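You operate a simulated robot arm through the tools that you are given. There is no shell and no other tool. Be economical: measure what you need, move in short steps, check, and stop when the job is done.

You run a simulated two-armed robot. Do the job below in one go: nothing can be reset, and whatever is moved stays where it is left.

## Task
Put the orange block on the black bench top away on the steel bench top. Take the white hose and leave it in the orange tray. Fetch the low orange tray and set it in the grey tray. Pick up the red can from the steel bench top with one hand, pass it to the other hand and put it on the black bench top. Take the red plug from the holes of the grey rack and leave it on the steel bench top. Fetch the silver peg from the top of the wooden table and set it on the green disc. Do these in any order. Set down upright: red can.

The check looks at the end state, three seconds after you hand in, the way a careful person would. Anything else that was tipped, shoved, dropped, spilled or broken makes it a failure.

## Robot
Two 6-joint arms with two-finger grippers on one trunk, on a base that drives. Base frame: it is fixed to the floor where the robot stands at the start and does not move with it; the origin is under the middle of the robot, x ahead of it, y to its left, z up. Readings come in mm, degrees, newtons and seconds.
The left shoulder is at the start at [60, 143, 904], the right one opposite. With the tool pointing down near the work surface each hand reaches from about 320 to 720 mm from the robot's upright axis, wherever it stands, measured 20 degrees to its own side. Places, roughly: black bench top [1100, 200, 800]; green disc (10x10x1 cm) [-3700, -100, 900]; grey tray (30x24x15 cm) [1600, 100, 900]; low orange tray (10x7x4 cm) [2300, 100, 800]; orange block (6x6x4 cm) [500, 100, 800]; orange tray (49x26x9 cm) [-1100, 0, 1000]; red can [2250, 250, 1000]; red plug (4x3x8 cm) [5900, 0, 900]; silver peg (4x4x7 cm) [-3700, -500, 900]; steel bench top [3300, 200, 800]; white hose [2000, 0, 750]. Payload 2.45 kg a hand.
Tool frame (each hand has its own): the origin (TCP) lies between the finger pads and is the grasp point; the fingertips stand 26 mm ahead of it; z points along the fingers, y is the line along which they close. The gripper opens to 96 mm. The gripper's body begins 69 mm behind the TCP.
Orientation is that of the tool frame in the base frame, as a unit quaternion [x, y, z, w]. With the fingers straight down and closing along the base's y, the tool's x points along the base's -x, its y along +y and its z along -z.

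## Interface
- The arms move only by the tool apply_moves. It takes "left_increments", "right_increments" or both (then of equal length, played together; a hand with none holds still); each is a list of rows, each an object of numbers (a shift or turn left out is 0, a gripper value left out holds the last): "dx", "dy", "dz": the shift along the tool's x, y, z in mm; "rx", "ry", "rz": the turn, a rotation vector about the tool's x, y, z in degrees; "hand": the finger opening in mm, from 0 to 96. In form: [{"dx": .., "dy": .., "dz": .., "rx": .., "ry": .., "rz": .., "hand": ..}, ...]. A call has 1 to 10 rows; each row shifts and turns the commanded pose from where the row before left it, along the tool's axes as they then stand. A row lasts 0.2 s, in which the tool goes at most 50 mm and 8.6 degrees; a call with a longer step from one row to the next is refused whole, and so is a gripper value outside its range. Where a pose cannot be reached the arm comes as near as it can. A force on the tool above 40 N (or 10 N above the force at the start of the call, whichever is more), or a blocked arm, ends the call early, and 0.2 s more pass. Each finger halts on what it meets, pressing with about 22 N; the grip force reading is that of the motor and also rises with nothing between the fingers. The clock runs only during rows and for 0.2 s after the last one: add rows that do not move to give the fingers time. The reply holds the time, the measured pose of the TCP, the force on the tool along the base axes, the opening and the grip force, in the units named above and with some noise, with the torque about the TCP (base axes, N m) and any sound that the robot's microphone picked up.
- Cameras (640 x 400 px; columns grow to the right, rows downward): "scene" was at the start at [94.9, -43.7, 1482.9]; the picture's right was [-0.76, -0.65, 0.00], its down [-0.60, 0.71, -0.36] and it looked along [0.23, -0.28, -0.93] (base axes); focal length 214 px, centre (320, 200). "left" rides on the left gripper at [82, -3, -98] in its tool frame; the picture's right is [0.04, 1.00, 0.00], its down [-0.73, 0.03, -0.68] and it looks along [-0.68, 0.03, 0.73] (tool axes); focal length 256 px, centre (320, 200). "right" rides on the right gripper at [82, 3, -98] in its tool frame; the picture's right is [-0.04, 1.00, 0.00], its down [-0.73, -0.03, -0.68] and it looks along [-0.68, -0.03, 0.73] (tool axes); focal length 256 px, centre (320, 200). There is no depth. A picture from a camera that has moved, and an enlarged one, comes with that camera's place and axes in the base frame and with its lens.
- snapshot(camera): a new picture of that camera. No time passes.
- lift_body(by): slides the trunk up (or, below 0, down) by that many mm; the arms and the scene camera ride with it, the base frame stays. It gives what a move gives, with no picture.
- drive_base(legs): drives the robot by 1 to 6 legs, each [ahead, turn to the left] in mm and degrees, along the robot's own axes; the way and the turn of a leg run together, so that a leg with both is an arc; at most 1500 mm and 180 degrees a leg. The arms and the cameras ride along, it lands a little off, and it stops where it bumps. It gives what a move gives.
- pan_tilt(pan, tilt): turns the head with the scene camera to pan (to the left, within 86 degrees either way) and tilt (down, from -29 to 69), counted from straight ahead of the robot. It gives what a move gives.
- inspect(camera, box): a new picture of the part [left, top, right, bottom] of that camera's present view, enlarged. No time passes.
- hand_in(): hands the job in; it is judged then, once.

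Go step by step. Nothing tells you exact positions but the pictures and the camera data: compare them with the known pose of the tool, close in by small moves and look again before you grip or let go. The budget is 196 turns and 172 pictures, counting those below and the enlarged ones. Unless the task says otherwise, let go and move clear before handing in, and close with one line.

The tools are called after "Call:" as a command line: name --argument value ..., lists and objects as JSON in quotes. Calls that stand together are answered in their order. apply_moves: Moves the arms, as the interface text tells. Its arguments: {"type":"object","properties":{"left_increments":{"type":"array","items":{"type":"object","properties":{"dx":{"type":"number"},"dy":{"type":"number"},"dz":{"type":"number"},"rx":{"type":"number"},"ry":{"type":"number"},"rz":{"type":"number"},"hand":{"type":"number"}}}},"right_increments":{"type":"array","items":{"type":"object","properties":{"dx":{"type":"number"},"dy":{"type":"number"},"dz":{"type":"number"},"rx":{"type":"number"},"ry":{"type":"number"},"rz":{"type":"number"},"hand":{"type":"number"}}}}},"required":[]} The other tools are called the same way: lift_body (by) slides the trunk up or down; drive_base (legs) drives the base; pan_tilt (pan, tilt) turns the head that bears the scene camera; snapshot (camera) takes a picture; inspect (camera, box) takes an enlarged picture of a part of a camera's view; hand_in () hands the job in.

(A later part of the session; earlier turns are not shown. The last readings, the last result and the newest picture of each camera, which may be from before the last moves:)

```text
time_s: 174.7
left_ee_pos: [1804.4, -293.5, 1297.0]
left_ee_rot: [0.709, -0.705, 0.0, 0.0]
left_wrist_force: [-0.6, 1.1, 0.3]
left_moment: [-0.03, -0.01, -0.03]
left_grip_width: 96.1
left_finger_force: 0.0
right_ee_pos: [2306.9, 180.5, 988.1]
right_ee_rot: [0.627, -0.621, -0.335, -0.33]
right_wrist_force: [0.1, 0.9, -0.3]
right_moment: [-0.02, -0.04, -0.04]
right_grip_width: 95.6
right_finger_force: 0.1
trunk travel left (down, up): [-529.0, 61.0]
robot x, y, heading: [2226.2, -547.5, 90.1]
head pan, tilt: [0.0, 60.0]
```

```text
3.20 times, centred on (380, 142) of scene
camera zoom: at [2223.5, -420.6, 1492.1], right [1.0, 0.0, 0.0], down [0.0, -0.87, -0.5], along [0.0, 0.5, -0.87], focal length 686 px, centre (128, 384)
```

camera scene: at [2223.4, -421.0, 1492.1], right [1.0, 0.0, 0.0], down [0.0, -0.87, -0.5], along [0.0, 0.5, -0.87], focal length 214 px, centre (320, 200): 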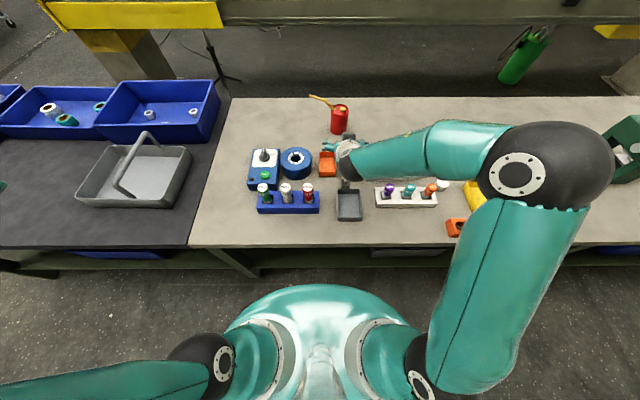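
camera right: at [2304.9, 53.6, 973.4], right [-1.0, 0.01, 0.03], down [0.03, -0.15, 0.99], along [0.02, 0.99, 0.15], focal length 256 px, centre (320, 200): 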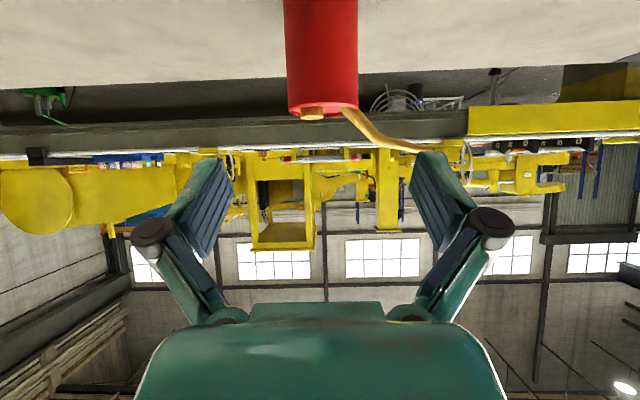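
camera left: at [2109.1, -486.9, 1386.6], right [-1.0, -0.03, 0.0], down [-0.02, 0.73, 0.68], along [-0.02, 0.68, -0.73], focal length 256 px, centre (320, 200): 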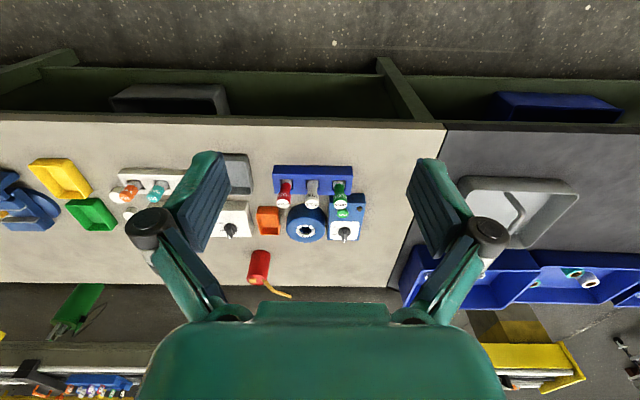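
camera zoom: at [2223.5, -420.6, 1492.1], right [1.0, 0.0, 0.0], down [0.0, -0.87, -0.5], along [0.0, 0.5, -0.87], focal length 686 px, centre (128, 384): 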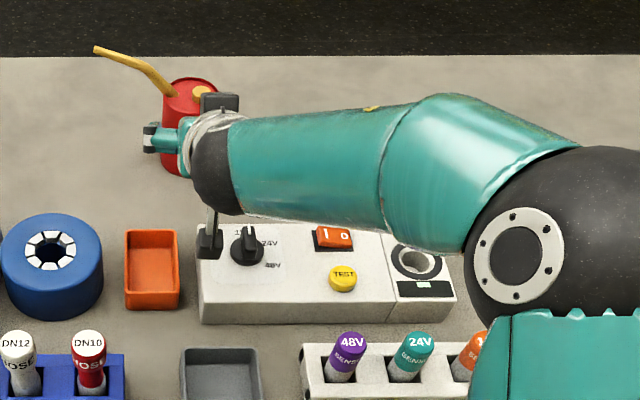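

Aligned laterally. I advance 100 mm along the tool axis and look.

Call:
apply_moves --right_increments '[{"dz": 35}, {"dz": 35}, {"dz": 30}]'

Call:
snapshot --camera "right"

Call:
inspect --camera "scene" --box '[280, 80, 480, 205]'

```text
time_s: 175.5
left_ee_pos: [1804.5, -293.9, 1296.9]
left_ee_rot: [0.71, -0.705, -0.001, 0.0]
left_wrist_force: [0.3, 0.4, -0.6]
left_moment: [-0.02, -0.02, -0.02]
left_grip_width: 95.9
left_finger_force: 0.0
right_ee_pos: [2306.6, 261.3, 931.2]
right_ee_rot: [0.626, -0.622, -0.334, -0.332]
right_wrist_force: [0.3, 0.2, -1.1]
right_moment: [0.04, -0.01, 0.0]
right_grip_width: 95.7
right_finger_force: 0.1
trunk travel left (down, up): [-529.0, 61.0]
robot x, y, heading: [2228.8, -548.5, 89.8]
head pan, tilt: [0.0, 60.0]
```

```text
114 pictures are left
camera right: at [2304.4, 135.9, 917.5], right [-1.0, 0.01, 0.03], down [0.03, -0.16, 0.99], along [0.02, 0.99, 0.15], focal length 256 px, centre (320, 200)
```

right: 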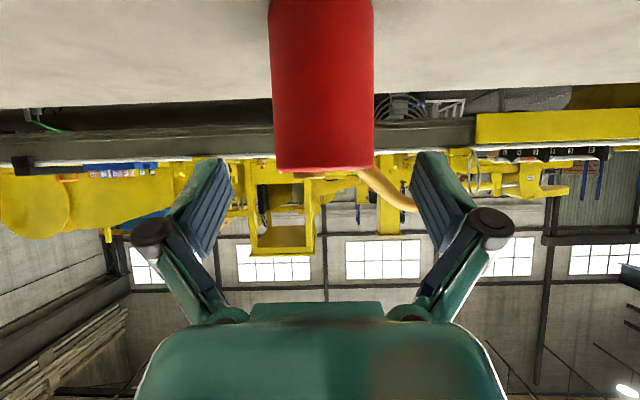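

```text
3.20 times, centred on (380, 142) of scene
camera zoom: at [2223.4, -420.9, 1492.1], right [1.0, 0.0, 0.0], down [0.0, -0.87, -0.5], along [0.0, 0.5, -0.87], focal length 686 px, centre (128, 384)
```

zoom: 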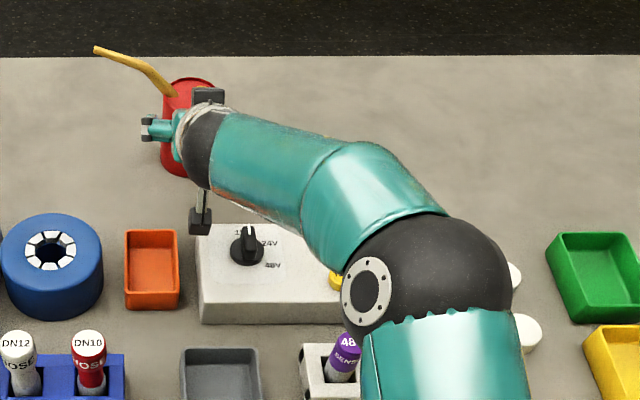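

Can centre at about y≈330. I advance the remaining ~84 mm along the axis.

Call:
apply_moves --right_increments '[{"dz": 28, "dx": 1}, {"dz": 28, "dx": 1}, {"dz": 28, "dx": 2}]'

Call:
snapshot --camera "right"

Call:
inspect --camera "scene" --box '[280, 80, 480, 205]'

```text
time_s: 176.3
left_ee_pos: [1805.9, -297.0, 1297.2]
left_ee_rot: [0.71, -0.705, -0.001, -0.002]
left_wrist_force: [0.6, -0.5, -0.6]
left_moment: [-0.01, 0.01, -0.02]
left_grip_width: 95.8
left_finger_force: 0.0
right_ee_pos: [2303.7, 306.0, 896.6]
right_ee_rot: [0.625, -0.619, -0.339, -0.333]
right_wrist_force: [-1.3, 2.5, 20.4]
right_moment: [-2.94, -0.14, -0.06]
right_grip_width: 96.2
right_finger_force: 0.1
right hand out of reach, approached as far as the arm can: row 3
trunk travel left (down, up): [-529.0, 61.0]
robot x, y, heading: [2226.4, -549.5, 90.0]
head pan, tilt: [0.0, 60.0]
```

```text
112 pictures are left
camera right: at [2301.2, 180.2, 880.5], right [-1.0, 0.01, 0.04], down [0.03, -0.17, 0.99], along [0.02, 0.99, 0.16], focal length 256 px, centre (320, 200)
```

right: 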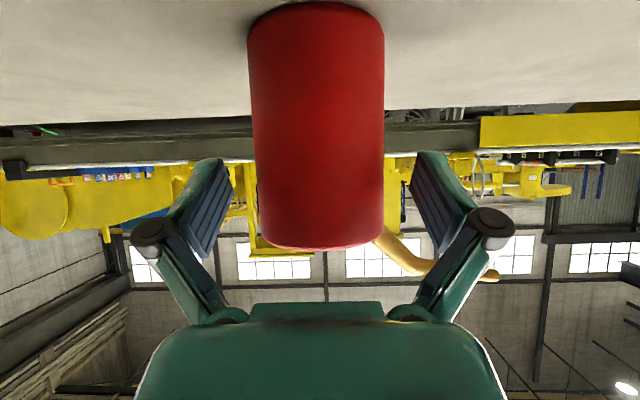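

```text
3.20 times, centred on (380, 142) of scene
camera zoom: at [2223.1, -424.7, 1492.9], right [1.0, 0.0, 0.0], down [0.0, -0.87, -0.5], along [0.0, 0.5, -0.87], focal length 686 px, centre (128, 384)
```

zoom: 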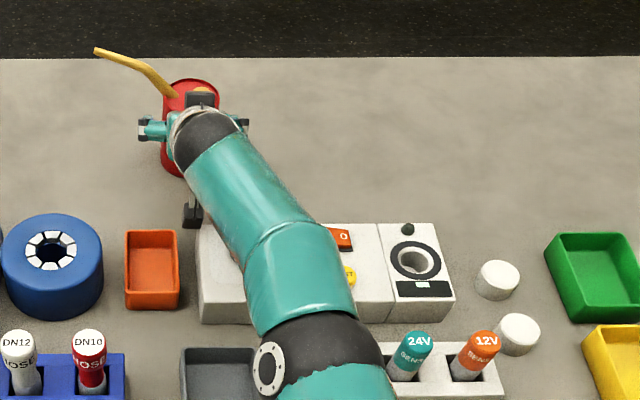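

The hand camera is touching the back of the white box, and the arm is at its reach limit. I back up and lift off first, then check the box.

Call:
apply_moves --right_increments '[{"dx": -15, "dz": -8}, {"dx": -15, "dz": -22}, {"dz": -30}]'

Call:
inspect --camera "scene" --box '[280, 80, 480, 205]'

```text
time_s: 177.1
left_ee_pos: [1805.4, -296.9, 1297.5]
left_ee_rot: [0.71, -0.704, -0.001, -0.001]
left_wrist_force: [0.7, -0.4, 0.3]
left_moment: [0.0, -0.01, 0.01]
left_grip_width: 95.9
left_finger_force: 0.0
right_ee_pos: [2304.0, 271.5, 947.6]
right_ee_rot: [0.626, -0.621, -0.334, -0.332]
right_wrist_force: [0.2, -0.7, 0.1]
right_moment: [0.03, 0.0, 0.02]
right_grip_width: 95.8
right_finger_force: 0.1
trunk travel left (down, up): [-529.0, 61.0]
robot x, y, heading: [2227.9, -550.9, 90.0]
head pan, tilt: [0.0, 60.0]
```

```text
3.20 times, centred on (380, 142) of scene
camera zoom: at [2223.4, -423.2, 1492.2], right [1.0, 0.0, 0.0], down [0.0, -0.87, -0.5], along [0.0, 0.5, -0.87], focal length 686 px, centre (128, 384)
```

zoom: 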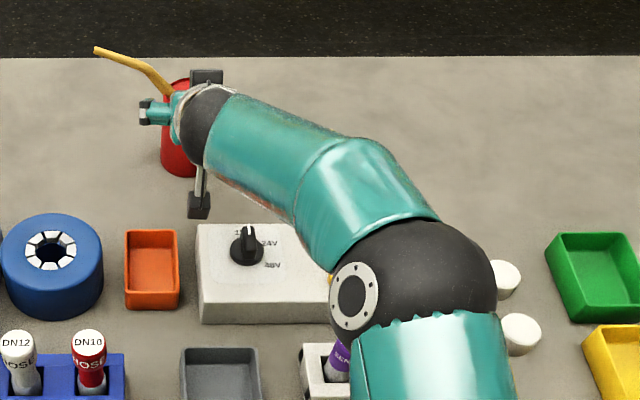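

Nothing moved. I retract a bit, drive 30 mm closer, then come in higher so the camera clears the box.

Call:
apply_moves --right_increments '[{"dz": -20}, {"dz": -20}]'

Call:
drive_base --legs '[[28, 0]]'

Call:
snapshot --camera "right"

```text
time_s: 177.7
left_ee_pos: [1804.9, -295.3, 1297.9]
left_ee_rot: [0.71, -0.705, 0.0, -0.001]
left_wrist_force: [-0.1, -0.8, 0.1]
left_moment: [-0.02, 0.02, -0.03]
left_grip_width: 96.2
left_finger_force: 0.1
right_ee_pos: [2304.6, 239.5, 970.2]
right_ee_rot: [0.626, -0.622, -0.335, -0.331]
right_wrist_force: [-0.8, 0.7, 0.2]
right_moment: [-0.01, 0.02, -0.01]
right_grip_width: 96.0
right_finger_force: 0.0
trunk travel left (down, up): [-529.0, 61.0]
robot x, y, heading: [2224.5, -551.3, 90.0]
head pan, tilt: [0.0, 60.0]
```

```text
time_s: 178.5
left_ee_pos: [1804.8, -264.5, 1296.6]
left_ee_rot: [0.71, -0.705, 0.0, 0.001]
left_wrist_force: [0.4, 0.5, -1.1]
left_moment: [-0.11, 0.03, -0.04]
left_grip_width: 95.9
left_finger_force: 0.0
right_ee_pos: [2305.7, 269.5, 967.0]
right_ee_rot: [0.626, -0.621, -0.335, -0.331]
right_wrist_force: [0.2, 0.4, -0.9]
right_moment: [0.0, 0.0, -0.03]
right_grip_width: 96.1
right_finger_force: 0.1
trunk travel left (down, up): [-529.0, 61.0]
robot x, y, heading: [2227.9, -523.3, 89.8]
head pan, tilt: [0.0, 60.0]
```

```text
109 pictures are left
camera right: at [2302.6, 143.0, 953.8], right [-1.0, 0.01, 0.03], down [0.03, -0.15, 0.99], along [0.02, 0.99, 0.15], focal length 256 px, centre (320, 200)
```

right: 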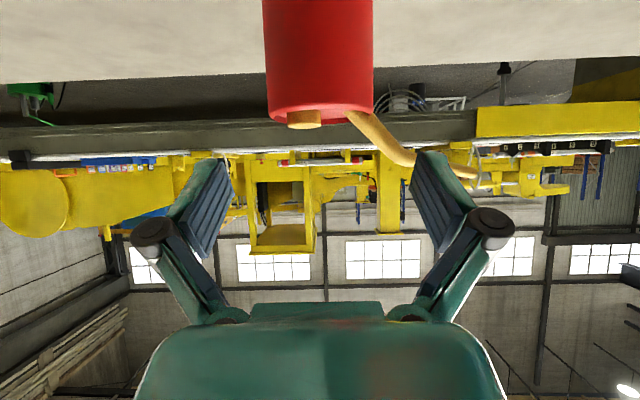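

Aligned with the can. I go down a little, then in along the axis, then settle lower.

Call:
apply_moves --right_increments '[{"dz": 13, "dx": 19}, {"dz": 26}, {"dz": 25}, {"dz": 25}]'

Call:
snapshot --camera "right"

```text
time_s: 179.5
left_ee_pos: [1805.5, -265.0, 1296.6]
left_ee_rot: [0.71, -0.705, -0.001, 0.0]
left_wrist_force: [0.7, 0.9, -0.8]
left_moment: [-0.06, 0.01, 0.02]
left_grip_width: 96.1
left_finger_force: 0.0
right_ee_pos: [2304.1, 332.1, 903.3]
right_ee_rot: [0.627, -0.622, -0.334, -0.331]
right_wrist_force: [0.3, -0.1, 0.6]
right_moment: [-0.03, 0.0, 0.02]
right_grip_width: 95.8
right_finger_force: 0.1
trunk travel left (down, up): [-529.0, 61.0]
robot x, y, heading: [2222.6, -521.4, 90.1]
head pan, tilt: [0.0, 60.0]
```

```text
108 pictures are left
camera right: at [2301.8, 205.5, 888.5], right [-1.0, 0.01, 0.03], down [0.03, -0.15, 0.99], along [0.02, 0.99, 0.15], focal length 256 px, centre (320, 200)
```

right: 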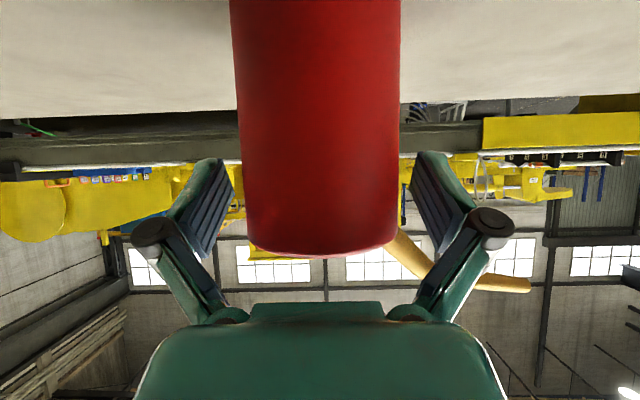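

The can is centred between the fingers; I close the grip.

Call:
apply_moves --right_increments '[{"hand": 60}, {"hand": 60}, {"hand": 60}, {"hand": 60}]'

Call:
apply_moves --right_increments '[{"dx": -10, "dz": -6}, {"dx": -16, "dz": -12}, {"dx": -25, "dz": -17}, {"dx": -30, "dz": -20}]'

Call:
snapshot --camera "right"

Call:
snapshot --camera "scene"

```text
time_s: 180.5
left_ee_pos: [1805.3, -267.4, 1297.3]
left_ee_rot: [0.71, -0.705, -0.001, 0.0]
left_wrist_force: [-0.2, -0.2, -0.5]
left_moment: [-0.04, 0.02, -0.01]
left_grip_width: 96.0
left_finger_force: 0.0
right_ee_pos: [2303.4, 331.9, 904.0]
right_ee_rot: [0.627, -0.621, -0.336, -0.331]
right_wrist_force: [-0.2, 1.1, 2.0]
right_moment: [0.1, 0.01, -0.03]
right_grip_width: 69.6
right_finger_force: 22.0
trunk travel left (down, up): [-529.0, 61.0]
robot x, y, heading: [2225.3, -520.6, 90.2]
head pan, tilt: [0.0, 60.0]
```

```text
time_s: 181.5
left_ee_pos: [1805.3, -266.4, 1298.0]
left_ee_rot: [0.71, -0.704, -0.001, -0.001]
left_wrist_force: [-0.5, -1.1, -0.7]
left_moment: [0.02, 0.01, 0.03]
left_grip_width: 96.0
left_finger_force: 0.1
right_ee_pos: [2304.7, 328.6, 1002.9]
right_ee_rot: [0.626, -0.621, -0.334, -0.331]
right_wrist_force: [0.3, 0.0, -2.2]
right_moment: [0.05, -0.03, 0.0]
right_grip_width: 69.7
right_finger_force: 21.9
trunk travel left (down, up): [-529.0, 61.0]
robot x, y, heading: [2221.5, -519.4, 90.2]
head pan, tilt: [0.0, 60.0]
```

```text
107 pictures are left
camera right: at [2302.1, 202.9, 987.8], right [-1.0, 0.01, 0.03], down [0.03, -0.15, 0.99], along [0.02, 0.99, 0.15], focal length 256 px, centre (320, 200)
```

right: 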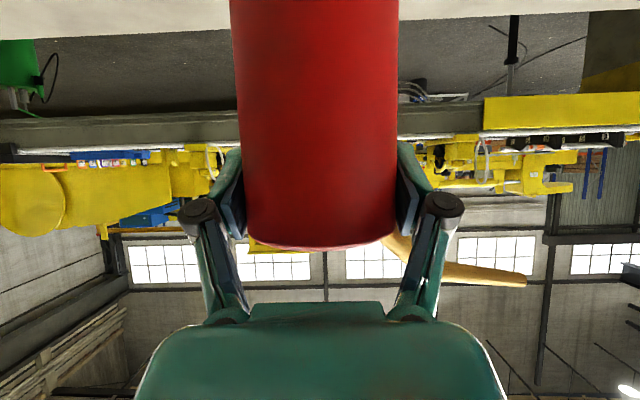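

```text
106 pictures are left
camera scene: at [2223.3, -394.4, 1492.3], right [1.0, 0.0, 0.0], down [0.0, -0.87, -0.5], along [0.0, 0.5, -0.87], focal length 214 px, centre (320, 200)
```

scene: 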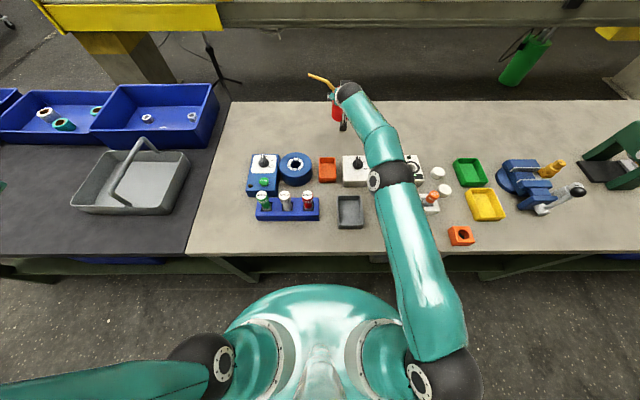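

Can is held upright. I swing it back to the right, clear of the bench items, then take the low orange tray with the left hand.

Call:
apply_moves --right_increments '[{"dz": -34, "dx": 0, "dy": -22}, {"dz": -34, "dx": 0, "dy": -22}, {"dz": -34, "dx": 8, "dy": -22}, {"dz": -34, "dx": 8, "dy": -22}, {"dz": -34, "dx": 8, "dy": -22}, {"dz": -34, "dx": 8, "dy": -22}, {"dz": -34, "dx": 8, "dy": -22}, {"dz": -34, "dx": 8, "dy": -22}]'

Call:
snapshot --camera "scene"

Call:
snapshot --camera "left"

```text
time_s: 183.3
left_ee_pos: [1804.8, -268.3, 1296.5]
left_ee_rot: [0.71, -0.704, -0.001, -0.001]
left_wrist_force: [-0.2, -0.3, 0.1]
left_moment: [0.03, 0.02, -0.02]
left_grip_width: 95.9
left_finger_force: 0.1
right_ee_pos: [2481.7, 77.1, 1114.8]
right_ee_rot: [0.627, -0.62, -0.335, -0.331]
right_wrist_force: [-0.9, 0.1, -2.5]
right_moment: [0.0, -0.01, -0.02]
right_grip_width: 70.0
right_finger_force: 22.2
trunk travel left (down, up): [-529.0, 61.0]
robot x, y, heading: [2223.4, -521.1, 90.2]
head pan, tilt: [0.0, 60.0]
```

```text
105 pictures are left
camera scene: at [2223.8, -395.9, 1492.4], right [1.0, 0.0, 0.0], down [0.0, -0.87, -0.5], along [0.0, 0.5, -0.87], focal length 214 px, centre (320, 200)
```

scene: 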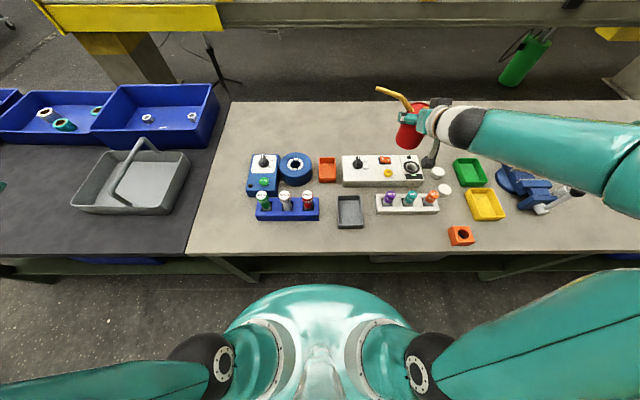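

```text
104 pictures are left
camera left: at [1809.1, -350.4, 1395.7], right [-1.0, -0.05, 0.0], down [-0.03, 0.73, 0.68], along [-0.03, 0.68, -0.73], focal length 256 px, centre (320, 200)
```

left: 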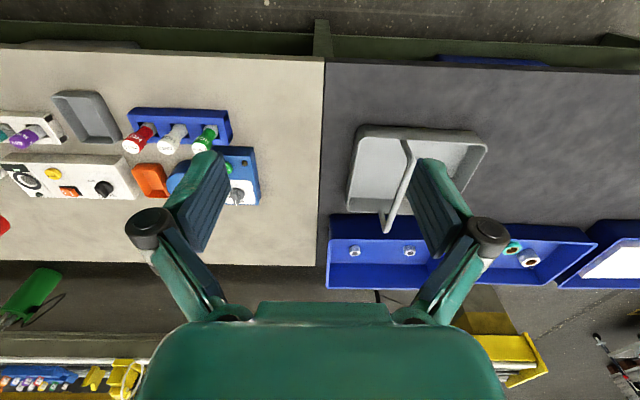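

Low tray at about (2250, 113), 70 mm wide in x with ~23 mm gaps on both sides. I bring the left hand above it and move the can a bit further right.

Call:
apply_moves --left_increments '[{"dy": -46}, {"dy": -46}, {"dy": -40, "dx": -25}, {"dy": -40, "dx": -25}, {"dy": -40, "dx": -25}, {"dy": -40, "dx": -25}, {"dy": -40, "dx": -25}, {"dy": -38, "dx": -28}, {"dy": -38, "dx": -28}, {"dy": -38, "dx": -28}]' --right_increments '[{"dy": -20}, {"dy": -20}, {"dy": -20}, {"dy": -20}, {}, {}, {}, {}, {}, {}]'

Call:
apply_moves --left_increments '[{"dy": -20, "dx": -40}, {"dx": -40, "dy": -9}, {"dx": -40, "dz": 20}, {"dx": -30, "dz": 35}, {"dz": 45}, {"dz": 45}, {"dz": 45}, {"dz": 45}]'

Call:
snapshot --camera "left"

Call:
snapshot --camera "scene"

```text
time_s: 185.5
left_ee_pos: [2203.7, -66.6, 1263.9]
left_ee_rot: [0.71, -0.704, 0.0, -0.001]
left_wrist_force: [0.1, -1.5, 0.5]
left_moment: [-0.02, 0.02, 0.0]
left_grip_width: 95.9
left_finger_force: 0.0
left hand out of reach, approached as far as the arm can: row 2, 9, 10
right_ee_pos: [2563.6, 80.4, 1112.9]
right_ee_rot: [0.626, -0.623, -0.334, -0.331]
right_wrist_force: [0.2, -0.2, -3.1]
right_moment: [0.0, 0.01, 0.0]
right_grip_width: 69.8
right_finger_force: 21.9
trunk travel left (down, up): [-529.0, 61.0]
robot x, y, heading: [2225.5, -519.7, 90.0]
head pan, tilt: [0.0, 60.0]
```

```text
time_s: 187.3
left_ee_pos: [2210.5, 37.2, 984.7]
left_ee_rot: [0.709, -0.705, 0.0, 0.0]
left_wrist_force: [0.0, 0.1, 0.6]
left_moment: [0.0, 0.02, 0.01]
left_grip_width: 96.1
left_finger_force: 0.0
left hand out of reach, approached as far as the arm can: row 1, 2, 3
right_ee_pos: [2562.3, 81.4, 1111.6]
right_ee_rot: [0.626, -0.622, -0.334, -0.331]
right_wrist_force: [-0.4, -0.5, -2.1]
right_moment: [0.0, -0.01, -0.02]
right_grip_width: 69.5
right_finger_force: 21.9
trunk travel left (down, up): [-529.0, 61.0]
robot x, y, heading: [2225.8, -518.8, 90.1]
head pan, tilt: [0.0, 60.0]
```

```text
103 pictures are left
camera left: at [2214.7, -44.4, 1083.0], right [-1.0, -0.05, 0.0], down [-0.04, 0.73, 0.68], along [-0.03, 0.68, -0.73], focal length 256 px, centre (320, 200)
```

left: 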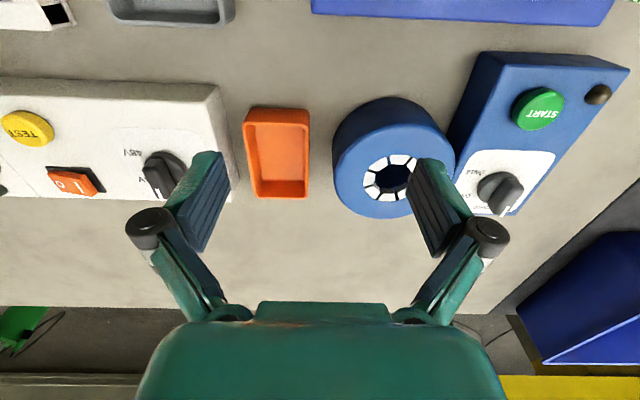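

```text
102 pictures are left
camera scene: at [2223.6, -392.4, 1492.1], right [1.0, 0.0, 0.0], down [0.0, -0.87, -0.5], along [0.0, 0.5, -0.87], focal length 214 px, centre (320, 200)
```

scene: 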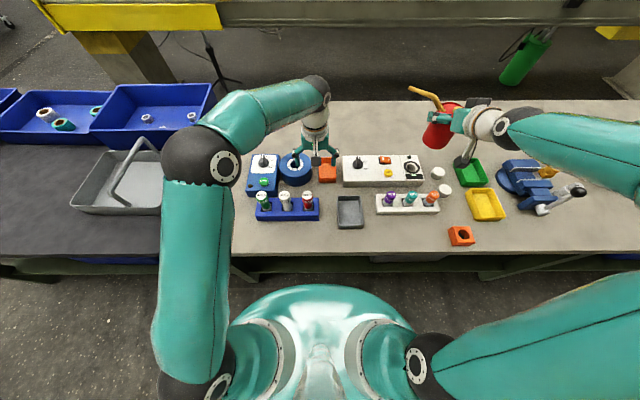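

Tray centre about (2252, 105), well aligned. I move over it with the opening at 84 mm and descend partway.

Call:
apply_moves --left_increments '[{"dy": -14, "dx": -20, "hand": 84}, {"dy": -14, "dx": -20, "hand": 84}, {"dy": -14, "dx": -20, "dz": 15}, {"dz": 20}, {"dz": 25}]'

Call:
snapshot --camera "left"

Call:
inspect --camera "scene" --box '[240, 100, 440, 225]'

```text
time_s: 188.5
left_ee_pos: [2253.3, 98.0, 925.9]
left_ee_rot: [0.71, -0.705, 0.0, 0.0]
left_wrist_force: [0.1, 0.3, 0.1]
left_moment: [0.0, -0.05, 0.04]
left_grip_width: 83.7
left_finger_force: 0.0
right_ee_pos: [2563.1, 80.3, 1112.7]
right_ee_rot: [0.626, -0.621, -0.335, -0.331]
right_wrist_force: [0.0, 0.6, -2.8]
right_moment: [0.02, 0.03, -0.01]
right_grip_width: 69.7
right_finger_force: 22.0
trunk travel left (down, up): [-529.0, 61.0]
robot x, y, heading: [2224.3, -517.5, 89.8]
head pan, tilt: [0.0, 60.0]
```

```text
101 pictures are left
camera left: at [2257.1, 15.6, 1023.5], right [-1.0, -0.05, 0.0], down [-0.03, 0.73, 0.68], along [-0.03, 0.68, -0.73], focal length 256 px, centre (320, 200)
```

left: 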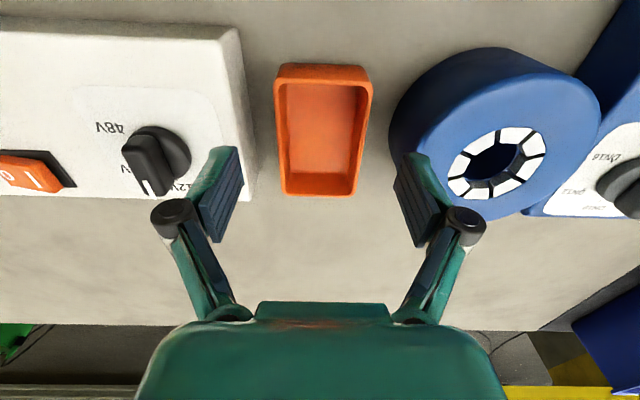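

```text
3.20 times, centred on (340, 162) of scene
camera zoom: at [2223.8, -392.7, 1492.1], right [1.0, 0.0, 0.0], down [0.0, -0.87, -0.5], along [0.0, 0.5, -0.87], focal length 686 px, centre (256, 320)
```

zoom: 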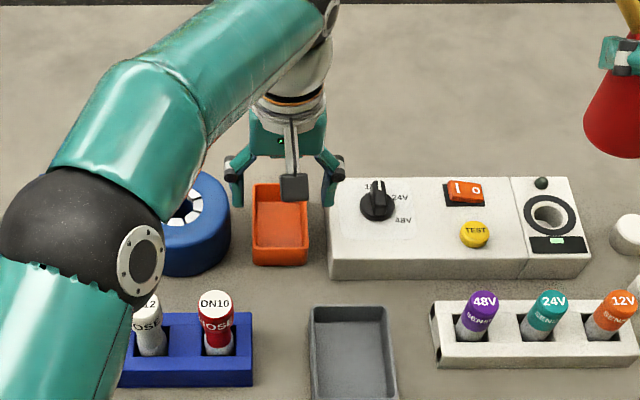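

Gaps are ~22 mm each side; I'll grip slightly in front of the tray's middle where the ring curves away. Descending with an 80 mm opening.

Call:
apply_moves --left_increments '[{"dy": 2, "dx": 5, "hand": 80}, {"dz": 20}, {"dz": 15}, {"dz": 12}]'

Call:
snapshot --camera "left"

Call:
inspect --camera "scene" --box '[290, 125, 370, 195]'

```text
time_s: 189.5
left_ee_pos: [2251.0, 91.5, 878.8]
left_ee_rot: [0.709, -0.705, -0.001, -0.001]
left_wrist_force: [-0.7, -0.4, 0.1]
left_moment: [0.01, 0.03, 0.02]
left_grip_width: 79.7
left_finger_force: 0.0
right_ee_pos: [2562.0, 79.2, 1112.9]
right_ee_rot: [0.626, -0.622, -0.335, -0.332]
right_wrist_force: [0.6, -0.1, -2.6]
right_moment: [-0.02, -0.02, 0.02]
right_grip_width: 69.5
right_finger_force: 21.8
trunk travel left (down, up): [-529.0, 61.0]
robot x, y, heading: [2224.0, -517.3, 90.1]
head pan, tilt: [0.0, 60.0]
```

```text
99 pictures are left
camera left: at [2255.2, 10.1, 976.8], right [-1.0, -0.05, 0.0], down [-0.04, 0.73, 0.68], along [-0.03, 0.68, -0.73], focal length 256 px, centre (320, 200)
```

left: 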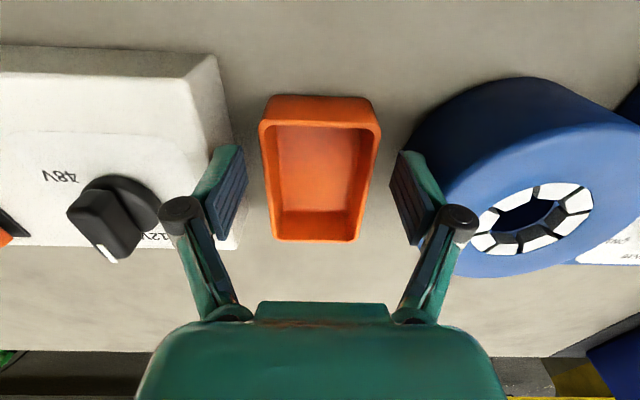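

```text
5.71 times, centred on (330, 160) of scene
camera zoom: at [2223.5, -393.3, 1492.2], right [1.0, 0.0, 0.0], down [0.0, -0.87, -0.5], along [0.0, 0.5, -0.87], focal length 1226 px, centre (263, 429)
```

zoom: 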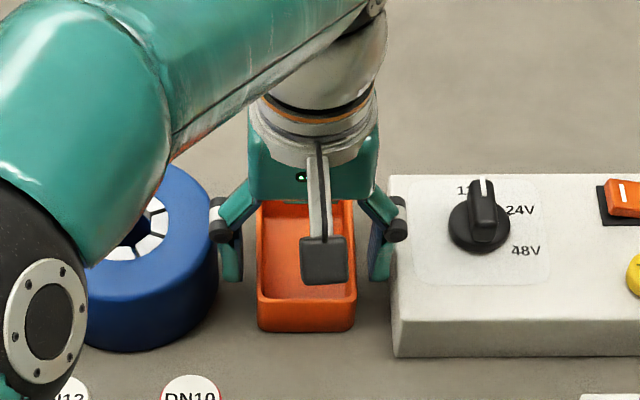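

Both fingers line up within the gaps. I descend the rest and grip.

Call:
apply_moves --left_increments '[{"dz": 12}, {"dz": 12}, {"dz": 7}, {"hand": 60}, {"hand": 60}, {"hand": 60}]'

Call:
snapshot --camera "left"

```text
time_s: 190.9
left_ee_pos: [2252.2, 90.1, 848.7]
left_ee_rot: [0.709, -0.705, 0.0, 0.0]
left_wrist_force: [-0.1, 0.7, -0.4]
left_moment: [0.04, -0.05, -0.02]
left_grip_width: 64.7
left_finger_force: 21.9
right_ee_pos: [2563.1, 79.7, 1113.5]
right_ee_rot: [0.626, -0.621, -0.335, -0.331]
right_wrist_force: [1.2, -0.5, -2.2]
right_moment: [0.01, -0.05, -0.02]
right_grip_width: 69.8
right_finger_force: 22.0
trunk travel left (down, up): [-529.0, 61.0]
robot x, y, heading: [2224.9, -520.1, 90.2]
head pan, tilt: [0.0, 60.0]
```

```text
97 pictures are left
camera left: at [2254.9, 10.0, 945.9], right [-1.0, -0.05, 0.0], down [-0.03, 0.73, 0.68], along [-0.03, 0.68, -0.73], focal length 256 px, centre (320, 200)
```

left: 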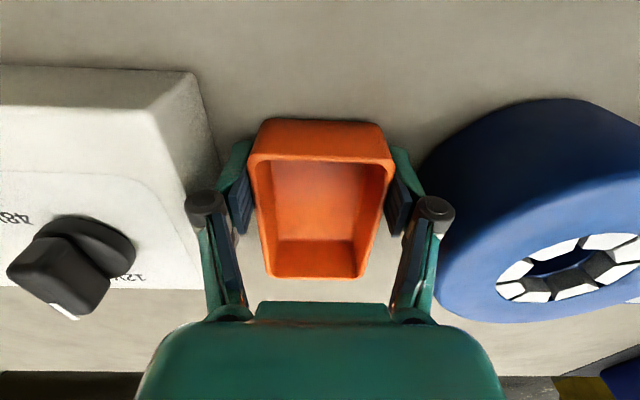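

Gripped. I lift the tray straight up.

Call:
apply_moves --left_increments '[{"dz": -8}, {"dz": -20}, {"dz": -40}, {"dz": -40}, {"dz": -40}, {"dz": -40}, {"dz": -40}]'

Call:
snapshot --camera "left"

Call:
snapshot --camera "scene"

```text
time_s: 192.5
left_ee_pos: [2245.6, 69.8, 1067.8]
left_ee_rot: [0.709, -0.705, 0.0, 0.0]
left_wrist_force: [0.1, -0.4, -1.7]
left_moment: [-0.01, -0.01, 0.01]
left_grip_width: 64.4
left_finger_force: 21.8
left hand out of reach, approached as far as the arm can: row 6, 7
right_ee_pos: [2562.1, 78.4, 1113.8]
right_ee_rot: [0.626, -0.621, -0.335, -0.332]
right_wrist_force: [0.1, -0.3, -2.7]
right_moment: [0.01, -0.06, -0.01]
right_grip_width: 69.9
right_finger_force: 22.1
trunk travel left (down, up): [-529.0, 61.0]
robot x, y, heading: [2225.0, -519.9, 90.1]
head pan, tilt: [0.0, 60.0]
```

```text
96 pictures are left
camera left: at [2249.5, -10.5, 1167.2], right [-1.0, -0.05, 0.0], down [-0.03, 0.73, 0.68], along [-0.03, 0.68, -0.73], focal length 256 px, centre (320, 200)
```

left: 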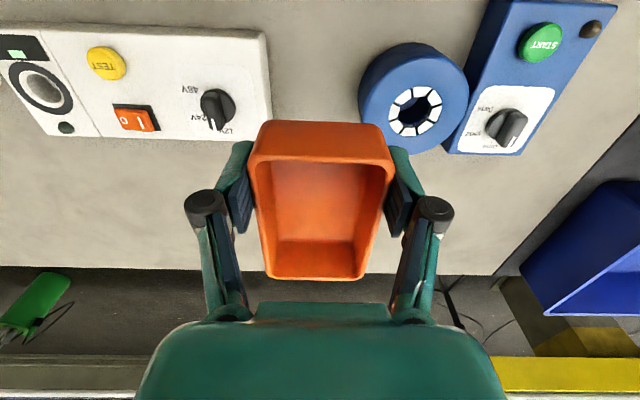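

```text
95 pictures are left
camera scene: at [2223.2, -394.4, 1492.3], right [1.0, 0.0, 0.0], down [0.0, -0.87, -0.5], along [0.0, 0.5, -0.87], focal length 214 px, centre (320, 200)
```

scene: 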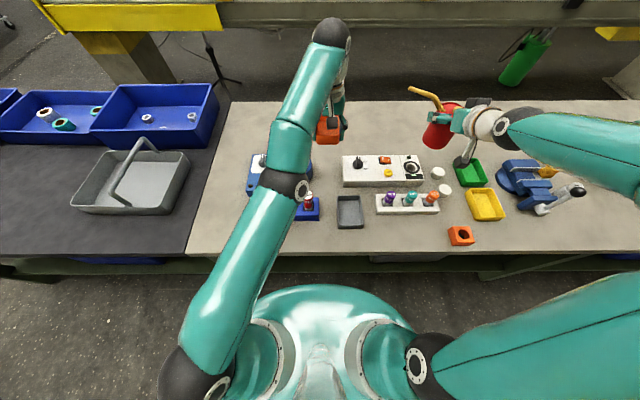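

Both items held. I retract both hands for driving.

Call:
apply_moves --left_increments '[{"dy": 18, "dx": 34, "dz": -13}, {"dy": 18, "dx": 34, "dz": -13}, {"dy": 18, "dx": 34, "dz": -13}, {"dy": 18, "dx": 34, "dz": -13}, {"dy": 18, "dx": 34, "dz": -13}, {"dy": 18, "dx": 34, "dz": -13}, {"dy": 18, "dx": 34, "dz": -13}, {"dy": 18, "dx": 34, "dz": -13}]' --right_increments '[{"dz": -28, "dx": 10, "dy": 12}, {"dz": -28, "dx": 10, "dy": 12}, {"dz": -28, "dx": 10, "dy": 12}, {"dz": -28, "dx": 10, "dy": 12}, {"dz": -28, "dx": 10, "dy": 12}, {"dz": -28, "dx": 10, "dy": 12}, {"dz": -28, "dx": 10, "dy": 12}, {"dz": -28, "dx": 10, "dy": 12}]'

Call:
drive_base --legs '[[-210, 0], [0, -60]]'

Call:
drive_base --legs '[[0, -30]]'

```text
time_s: 194.3
left_ee_pos: [2136.5, -120.9, 1191.5]
left_ee_rot: [0.71, -0.704, -0.001, -0.002]
left_wrist_force: [-0.4, 0.0, -1.6]
left_moment: [0.03, 0.01, 0.01]
left_grip_width: 64.4
left_finger_force: 22.3
left hand out of reach, approached as far as the arm can: row 1, 2, 3
right_ee_pos: [2468.4, -154.6, 1172.9]
right_ee_rot: [0.625, -0.622, -0.335, -0.332]
right_wrist_force: [-0.8, -1.0, -1.2]
right_moment: [-0.01, -0.02, 0.0]
right_grip_width: 69.7
right_finger_force: 21.9
trunk travel left (down, up): [-529.0, 61.0]
robot x, y, heading: [2222.5, -524.7, 90.1]
head pan, tilt: [0.0, 60.0]
```

```text
time_s: 197.7
left_ee_pos: [2361.1, -343.5, 1191.2]
left_ee_rot: [-0.49, 0.872, 0.001, 0.001]
left_wrist_force: [0.1, -0.6, -0.5]
left_moment: [0.0, 0.02, 0.0]
left_grip_width: 64.3
left_finger_force: 22.0
right_ee_pos: [2626.2, -547.1, 1169.8]
right_ee_rot: [-0.433, 0.768, 0.232, 0.41]
right_wrist_force: [0.6, -0.3, -2.2]
right_moment: [0.03, -0.02, 0.04]
right_grip_width: 69.6
right_finger_force: 21.5
trunk travel left (down, up): [-529.0, 61.0]
robot x, y, heading: [2217.2, -722.6, 58.8]
head pan, tilt: [0.0, 60.0]
stopped in leg 2: the robot was blocked; the commanded pose is now the measured one
```

```text
time_s: 199.6
left_ee_pos: [2514.8, -447.7, 1192.2]
left_ee_rot: [-0.278, 0.961, 0.001, 0.001]
left_wrist_force: [0.2, 0.1, -0.9]
left_moment: [0.0, 0.02, -0.02]
left_grip_width: 64.5
left_finger_force: 22.1
right_ee_pos: [2661.8, -744.9, 1171.9]
right_ee_rot: [-0.247, 0.848, 0.131, 0.451]
right_wrist_force: [0.8, -0.2, -3.0]
right_moment: [0.0, -0.01, -0.03]
right_grip_width: 69.5
right_finger_force: 21.6
trunk travel left (down, up): [-529.0, 61.0]
robot x, y, heading: [2205.0, -719.8, 33.0]
head pan, tilt: [0.0, 60.0]
stopped in leg 1: the robot was blocked; the commanded pose is now the measured one
```

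Blocked twice. I look around the base for an obstacle.

Call:
pan_tilt --pan -80 --tilt 60

Call:
snapshot --camera "scene"

Call:
pan_tilt --pan 80 --tilt 60

Call:
snapshot --camera "scene"

```text
time_s: 201.1
left_ee_pos: [2515.6, -447.0, 1191.3]
left_ee_rot: [-0.278, 0.961, 0.0, 0.001]
left_wrist_force: [-0.7, 0.0, -0.9]
left_moment: [-0.02, 0.02, 0.03]
left_grip_width: 64.2
left_finger_force: 22.2
right_ee_pos: [2662.5, -745.6, 1172.3]
right_ee_rot: [-0.247, 0.847, 0.131, 0.452]
right_wrist_force: [-0.2, -0.3, -3.1]
right_moment: [-0.01, 0.0, 0.02]
right_grip_width: 69.9
right_finger_force: 22.1
trunk travel left (down, up): [-529.0, 61.0]
robot x, y, heading: [2205.8, -716.4, 32.7]
head pan, tilt: [-80.0, 60.0]
```

```text
94 pictures are left
camera scene: at [2301.6, -732.5, 1492.3], right [-0.73, -0.68, 0.0], down [-0.59, 0.64, -0.5], along [0.34, -0.37, -0.87], focal length 214 px, centre (320, 200)
```

scene: 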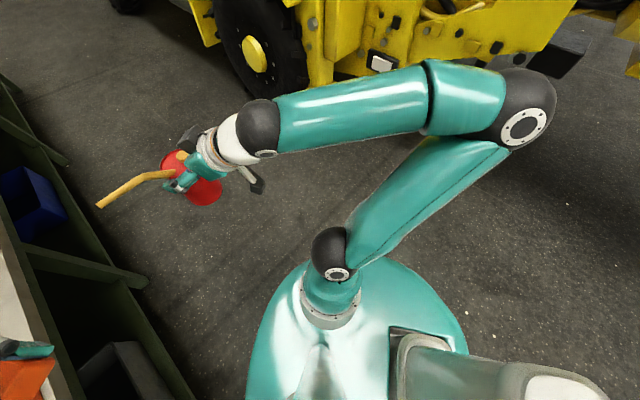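

```text
time_s: 203.6
left_ee_pos: [2514.8, -447.6, 1190.1]
left_ee_rot: [-0.278, 0.961, 0.0, 0.001]
left_wrist_force: [0.0, 0.3, -0.7]
left_moment: [-0.01, 0.01, -0.01]
left_grip_width: 64.4
left_finger_force: 21.7
right_ee_pos: [2661.8, -745.6, 1172.6]
right_ee_rot: [-0.246, 0.847, 0.131, 0.452]
right_wrist_force: [0.3, 0.6, -2.6]
right_moment: [0.0, -0.01, 0.0]
right_grip_width: 69.6
right_finger_force: 21.6
trunk travel left (down, up): [-529.0, 61.0]
robot x, y, heading: [2205.0, -717.0, 32.8]
head pan, tilt: [80.0, 60.0]
```

```text
93 pictures are left
camera scene: at [2230.5, -622.1, 1492.3], right [0.92, 0.39, 0.0], down [0.33, -0.8, -0.5], along [-0.19, 0.46, -0.87], focal length 214 px, centre (320, 200)
```

scene: 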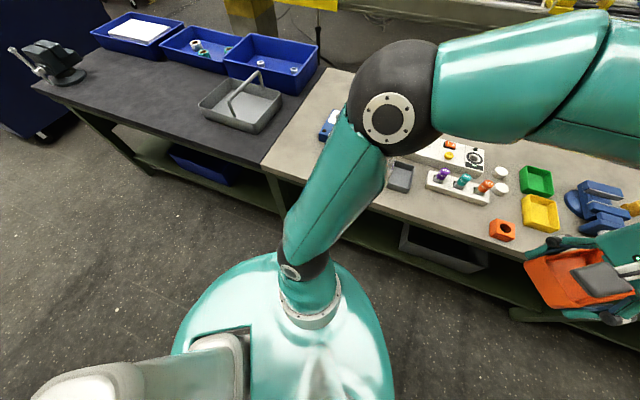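

No obstacle near; the turning just stalls, so I use smaller turns. Then reverse toward x≈1680.

Call:
drive_base --legs '[[0, -16], [0, -16.8]]'

Call:
drive_base --legs '[[-540, 0]]'

Call:
drive_base --legs '[[0, 45]]'

Call:
drive_base --legs '[[0, 45]]'

```text
time_s: 205.6
left_ee_pos: [2592.5, -575.0, 1192.8]
left_ee_rot: [-0.097, 0.995, 0.001, 0.0]
left_wrist_force: [-0.2, 0.2, -1.4]
left_moment: [0.0, 0.02, -0.02]
left_grip_width: 64.5
left_finger_force: 21.7
right_ee_pos: [2622.6, -907.7, 1172.6]
right_ee_rot: [-0.087, 0.879, 0.046, 0.467]
right_wrist_force: [0.1, 0.2, -2.6]
right_moment: [0.03, 0.02, 0.01]
right_grip_width: 69.6
right_finger_force: 22.0
trunk travel left (down, up): [-529.0, 61.0]
robot x, y, heading: [2207.1, -704.1, 11.5]
head pan, tilt: [80.0, 60.0]
stopped in leg 2: the robot was blocked; the commanded pose is now the measured one
```

```text
time_s: 208.8
left_ee_pos: [2060.5, -686.6, 1192.7]
left_ee_rot: [-0.096, 0.995, 0.001, 0.002]
left_wrist_force: [-0.5, -1.0, -2.0]
left_moment: [0.01, 0.0, 0.0]
left_grip_width: 64.3
left_finger_force: 21.5
right_ee_pos: [2088.0, -1018.1, 1173.5]
right_ee_rot: [-0.085, 0.878, 0.044, 0.469]
right_wrist_force: [-0.7, 0.3, -1.8]
right_moment: [-0.04, 0.0, 0.02]
right_grip_width: 69.9
right_finger_force: 21.8
trunk travel left (down, up): [-529.0, 61.0]
robot x, y, heading: [1674.3, -812.9, 11.9]
head pan, tilt: [80.0, 60.0]
```

```text
time_s: 210.6
left_ee_pos: [1966.6, -532.0, 1192.5]
left_ee_rot: [-0.314, 0.949, 0.0, 0.001]
left_wrist_force: [-0.3, -1.2, -0.7]
left_moment: [-0.01, 0.05, -0.01]
left_grip_width: 64.5
left_finger_force: 21.8
right_ee_pos: [2134.6, -820.5, 1175.1]
right_ee_rot: [-0.279, 0.838, 0.147, 0.446]
right_wrist_force: [0.0, 1.1, -2.4]
right_moment: [0.01, 0.04, -0.05]
right_grip_width: 69.7
right_finger_force: 22.0
trunk travel left (down, up): [-529.0, 61.0]
robot x, y, heading: [1677.7, -821.7, 36.7]
head pan, tilt: [80.0, 60.0]
stopped in leg 1: the robot was blocked; the commanded pose is now the measured one
```

```text
time_s: 212.5
left_ee_pos: [1797.5, -430.6, 1193.7]
left_ee_rot: [-0.535, 0.845, 0.0, 0.0]
left_wrist_force: [-0.4, 0.1, -1.4]
left_moment: [0.0, 0.01, -0.03]
left_grip_width: 64.5
left_finger_force: 22.2
right_ee_pos: [2081.5, -604.8, 1173.5]
right_ee_rot: [-0.475, 0.745, 0.25, 0.397]
right_wrist_force: [0.5, 1.4, -2.5]
right_moment: [-0.02, 0.01, 0.02]
right_grip_width: 69.9
right_finger_force: 22.0
trunk travel left (down, up): [-529.0, 61.0]
robot x, y, heading: [1694.6, -829.4, 64.3]
head pan, tilt: [80.0, 60.0]
stopped in leg 1: the robot was blocked; the commanded pose is now the measured one
```

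I finish the turn and close in on the grey tray.

Call:
drive_base --legs '[[0, 25]]'

Call:
drive_base --legs '[[230, 0]]'

Call:
pan_tilt --pan 0 --tilt 60

Call:
snapshot --camera "scene"

Call:
snapshot --camera "left"

```text
time_s: 214.3
left_ee_pos: [1620.0, -424.5, 1194.2]
left_ee_rot: [-0.705, 0.71, 0.0, 0.001]
left_wrist_force: [0.1, -0.2, -1.0]
left_moment: [-0.04, -0.02, -0.02]
left_grip_width: 64.4
left_finger_force: 22.2
right_ee_pos: [1949.9, -461.5, 1174.5]
right_ee_rot: [-0.623, 0.626, 0.329, 0.334]
right_wrist_force: [-0.6, 0.1, -1.8]
right_moment: [0.0, -0.01, -0.02]
right_grip_width: 69.5
right_finger_force: 21.6
trunk travel left (down, up): [-529.0, 61.0]
robot x, y, heading: [1704.7, -830.7, 89.5]
head pan, tilt: [80.0, 60.0]
```

```text
time_s: 216.1
left_ee_pos: [1623.1, -189.7, 1194.2]
left_ee_rot: [-0.705, 0.71, 0.0, 0.0]
left_wrist_force: [0.3, 0.9, -1.1]
left_moment: [-0.08, 0.0, -0.02]
left_grip_width: 64.7
left_finger_force: 21.8
right_ee_pos: [1954.1, -226.3, 1174.3]
right_ee_rot: [0.625, -0.625, -0.33, -0.332]
right_wrist_force: [0.4, 0.4, -3.0]
right_moment: [0.0, 0.0, 0.03]
right_grip_width: 69.8
right_finger_force: 21.8
trunk travel left (down, up): [-529.0, 61.0]
robot x, y, heading: [1703.1, -596.2, 89.3]
head pan, tilt: [80.0, 60.0]
```

```text
time_s: 217.6
left_ee_pos: [1622.7, -191.3, 1195.1]
left_ee_rot: [-0.705, 0.71, 0.0, 0.001]
left_wrist_force: [-0.5, -0.2, -1.8]
left_moment: [-0.02, 0.02, 0.01]
left_grip_width: 64.7
left_finger_force: 22.1
right_ee_pos: [1953.9, -228.8, 1176.4]
right_ee_rot: [-0.624, 0.625, 0.33, 0.334]
right_wrist_force: [-0.4, 0.6, -2.4]
right_moment: [-0.03, -0.01, 0.04]
right_grip_width: 69.6
right_finger_force: 21.8
trunk travel left (down, up): [-529.0, 61.0]
robot x, y, heading: [1706.3, -595.4, 89.4]
head pan, tilt: [0.0, 60.0]
```

```text
92 pictures are left
camera scene: at [1705.3, -470.7, 1492.3], right [1.0, -0.01, 0.0], down [-0.01, -0.87, -0.5], along [0.01, 0.5, -0.87], focal length 214 px, centre (320, 200)
```

scene: 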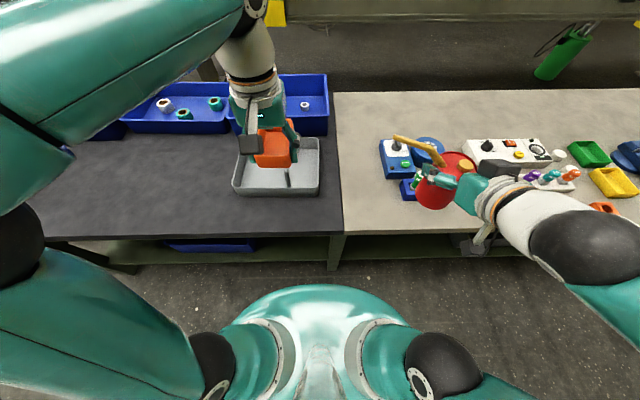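

```text
91 pictures are left
camera left: at [1626.0, -272.3, 1292.9], right [-1.0, -0.03, 0.0], down [-0.02, 0.73, 0.68], along [-0.02, 0.68, -0.73], focal length 256 px, centre (320, 200)
```

left: 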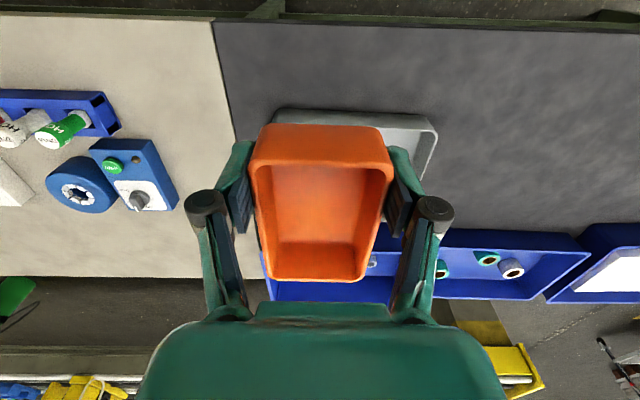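

I zoom in on the grey tray and its handle.

Call:
inspect --camera "scene" --box '[200, 90, 360, 215]'

Call:
apply_moves --left_increments '[{"dy": 40}, {"dy": 40}, {"dy": 40}, {"dy": 40}]'

Call:
inspect --camera "scene" --box '[200, 90, 360, 215]'

```text
3.20 times, centred on (280, 152) of scene
camera zoom: at [1705.3, -470.7, 1492.3], right [1.0, -0.01, 0.0], down [-0.01, -0.87, -0.5], along [0.01, 0.5, -0.87], focal length 686 px, centre (448, 352)
```

zoom: 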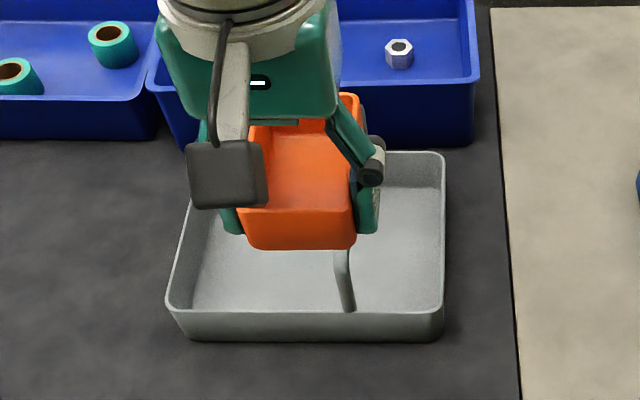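

```text
time_s: 218.6
left_ee_pos: [1462.9, -190.0, 1193.9]
left_ee_rot: [-0.704, 0.71, 0.0, 0.0]
left_wrist_force: [0.1, -0.3, -1.5]
left_moment: [-0.01, -0.01, 0.0]
left_grip_width: 64.5
left_finger_force: 22.2
right_ee_pos: [1953.6, -229.0, 1174.9]
right_ee_rot: [-0.624, 0.624, 0.331, 0.333]
right_wrist_force: [0.3, -0.1, -2.9]
right_moment: [0.01, 0.0, -0.01]
right_grip_width: 70.2
right_finger_force: 22.4
trunk travel left (down, up): [-529.0, 61.0]
robot x, y, heading: [1704.8, -596.1, 89.0]
head pan, tilt: [0.0, 60.0]
```

```text
3.20 times, centred on (280, 152) of scene
camera zoom: at [1704.7, -470.7, 1492.3], right [1.0, -0.01, 0.0], down [-0.01, -0.87, -0.5], along [0.01, 0.5, -0.87], focal length 686 px, centre (448, 352)
```

zoom: 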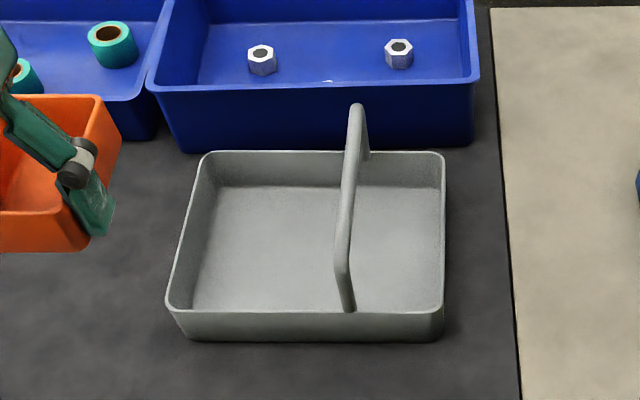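

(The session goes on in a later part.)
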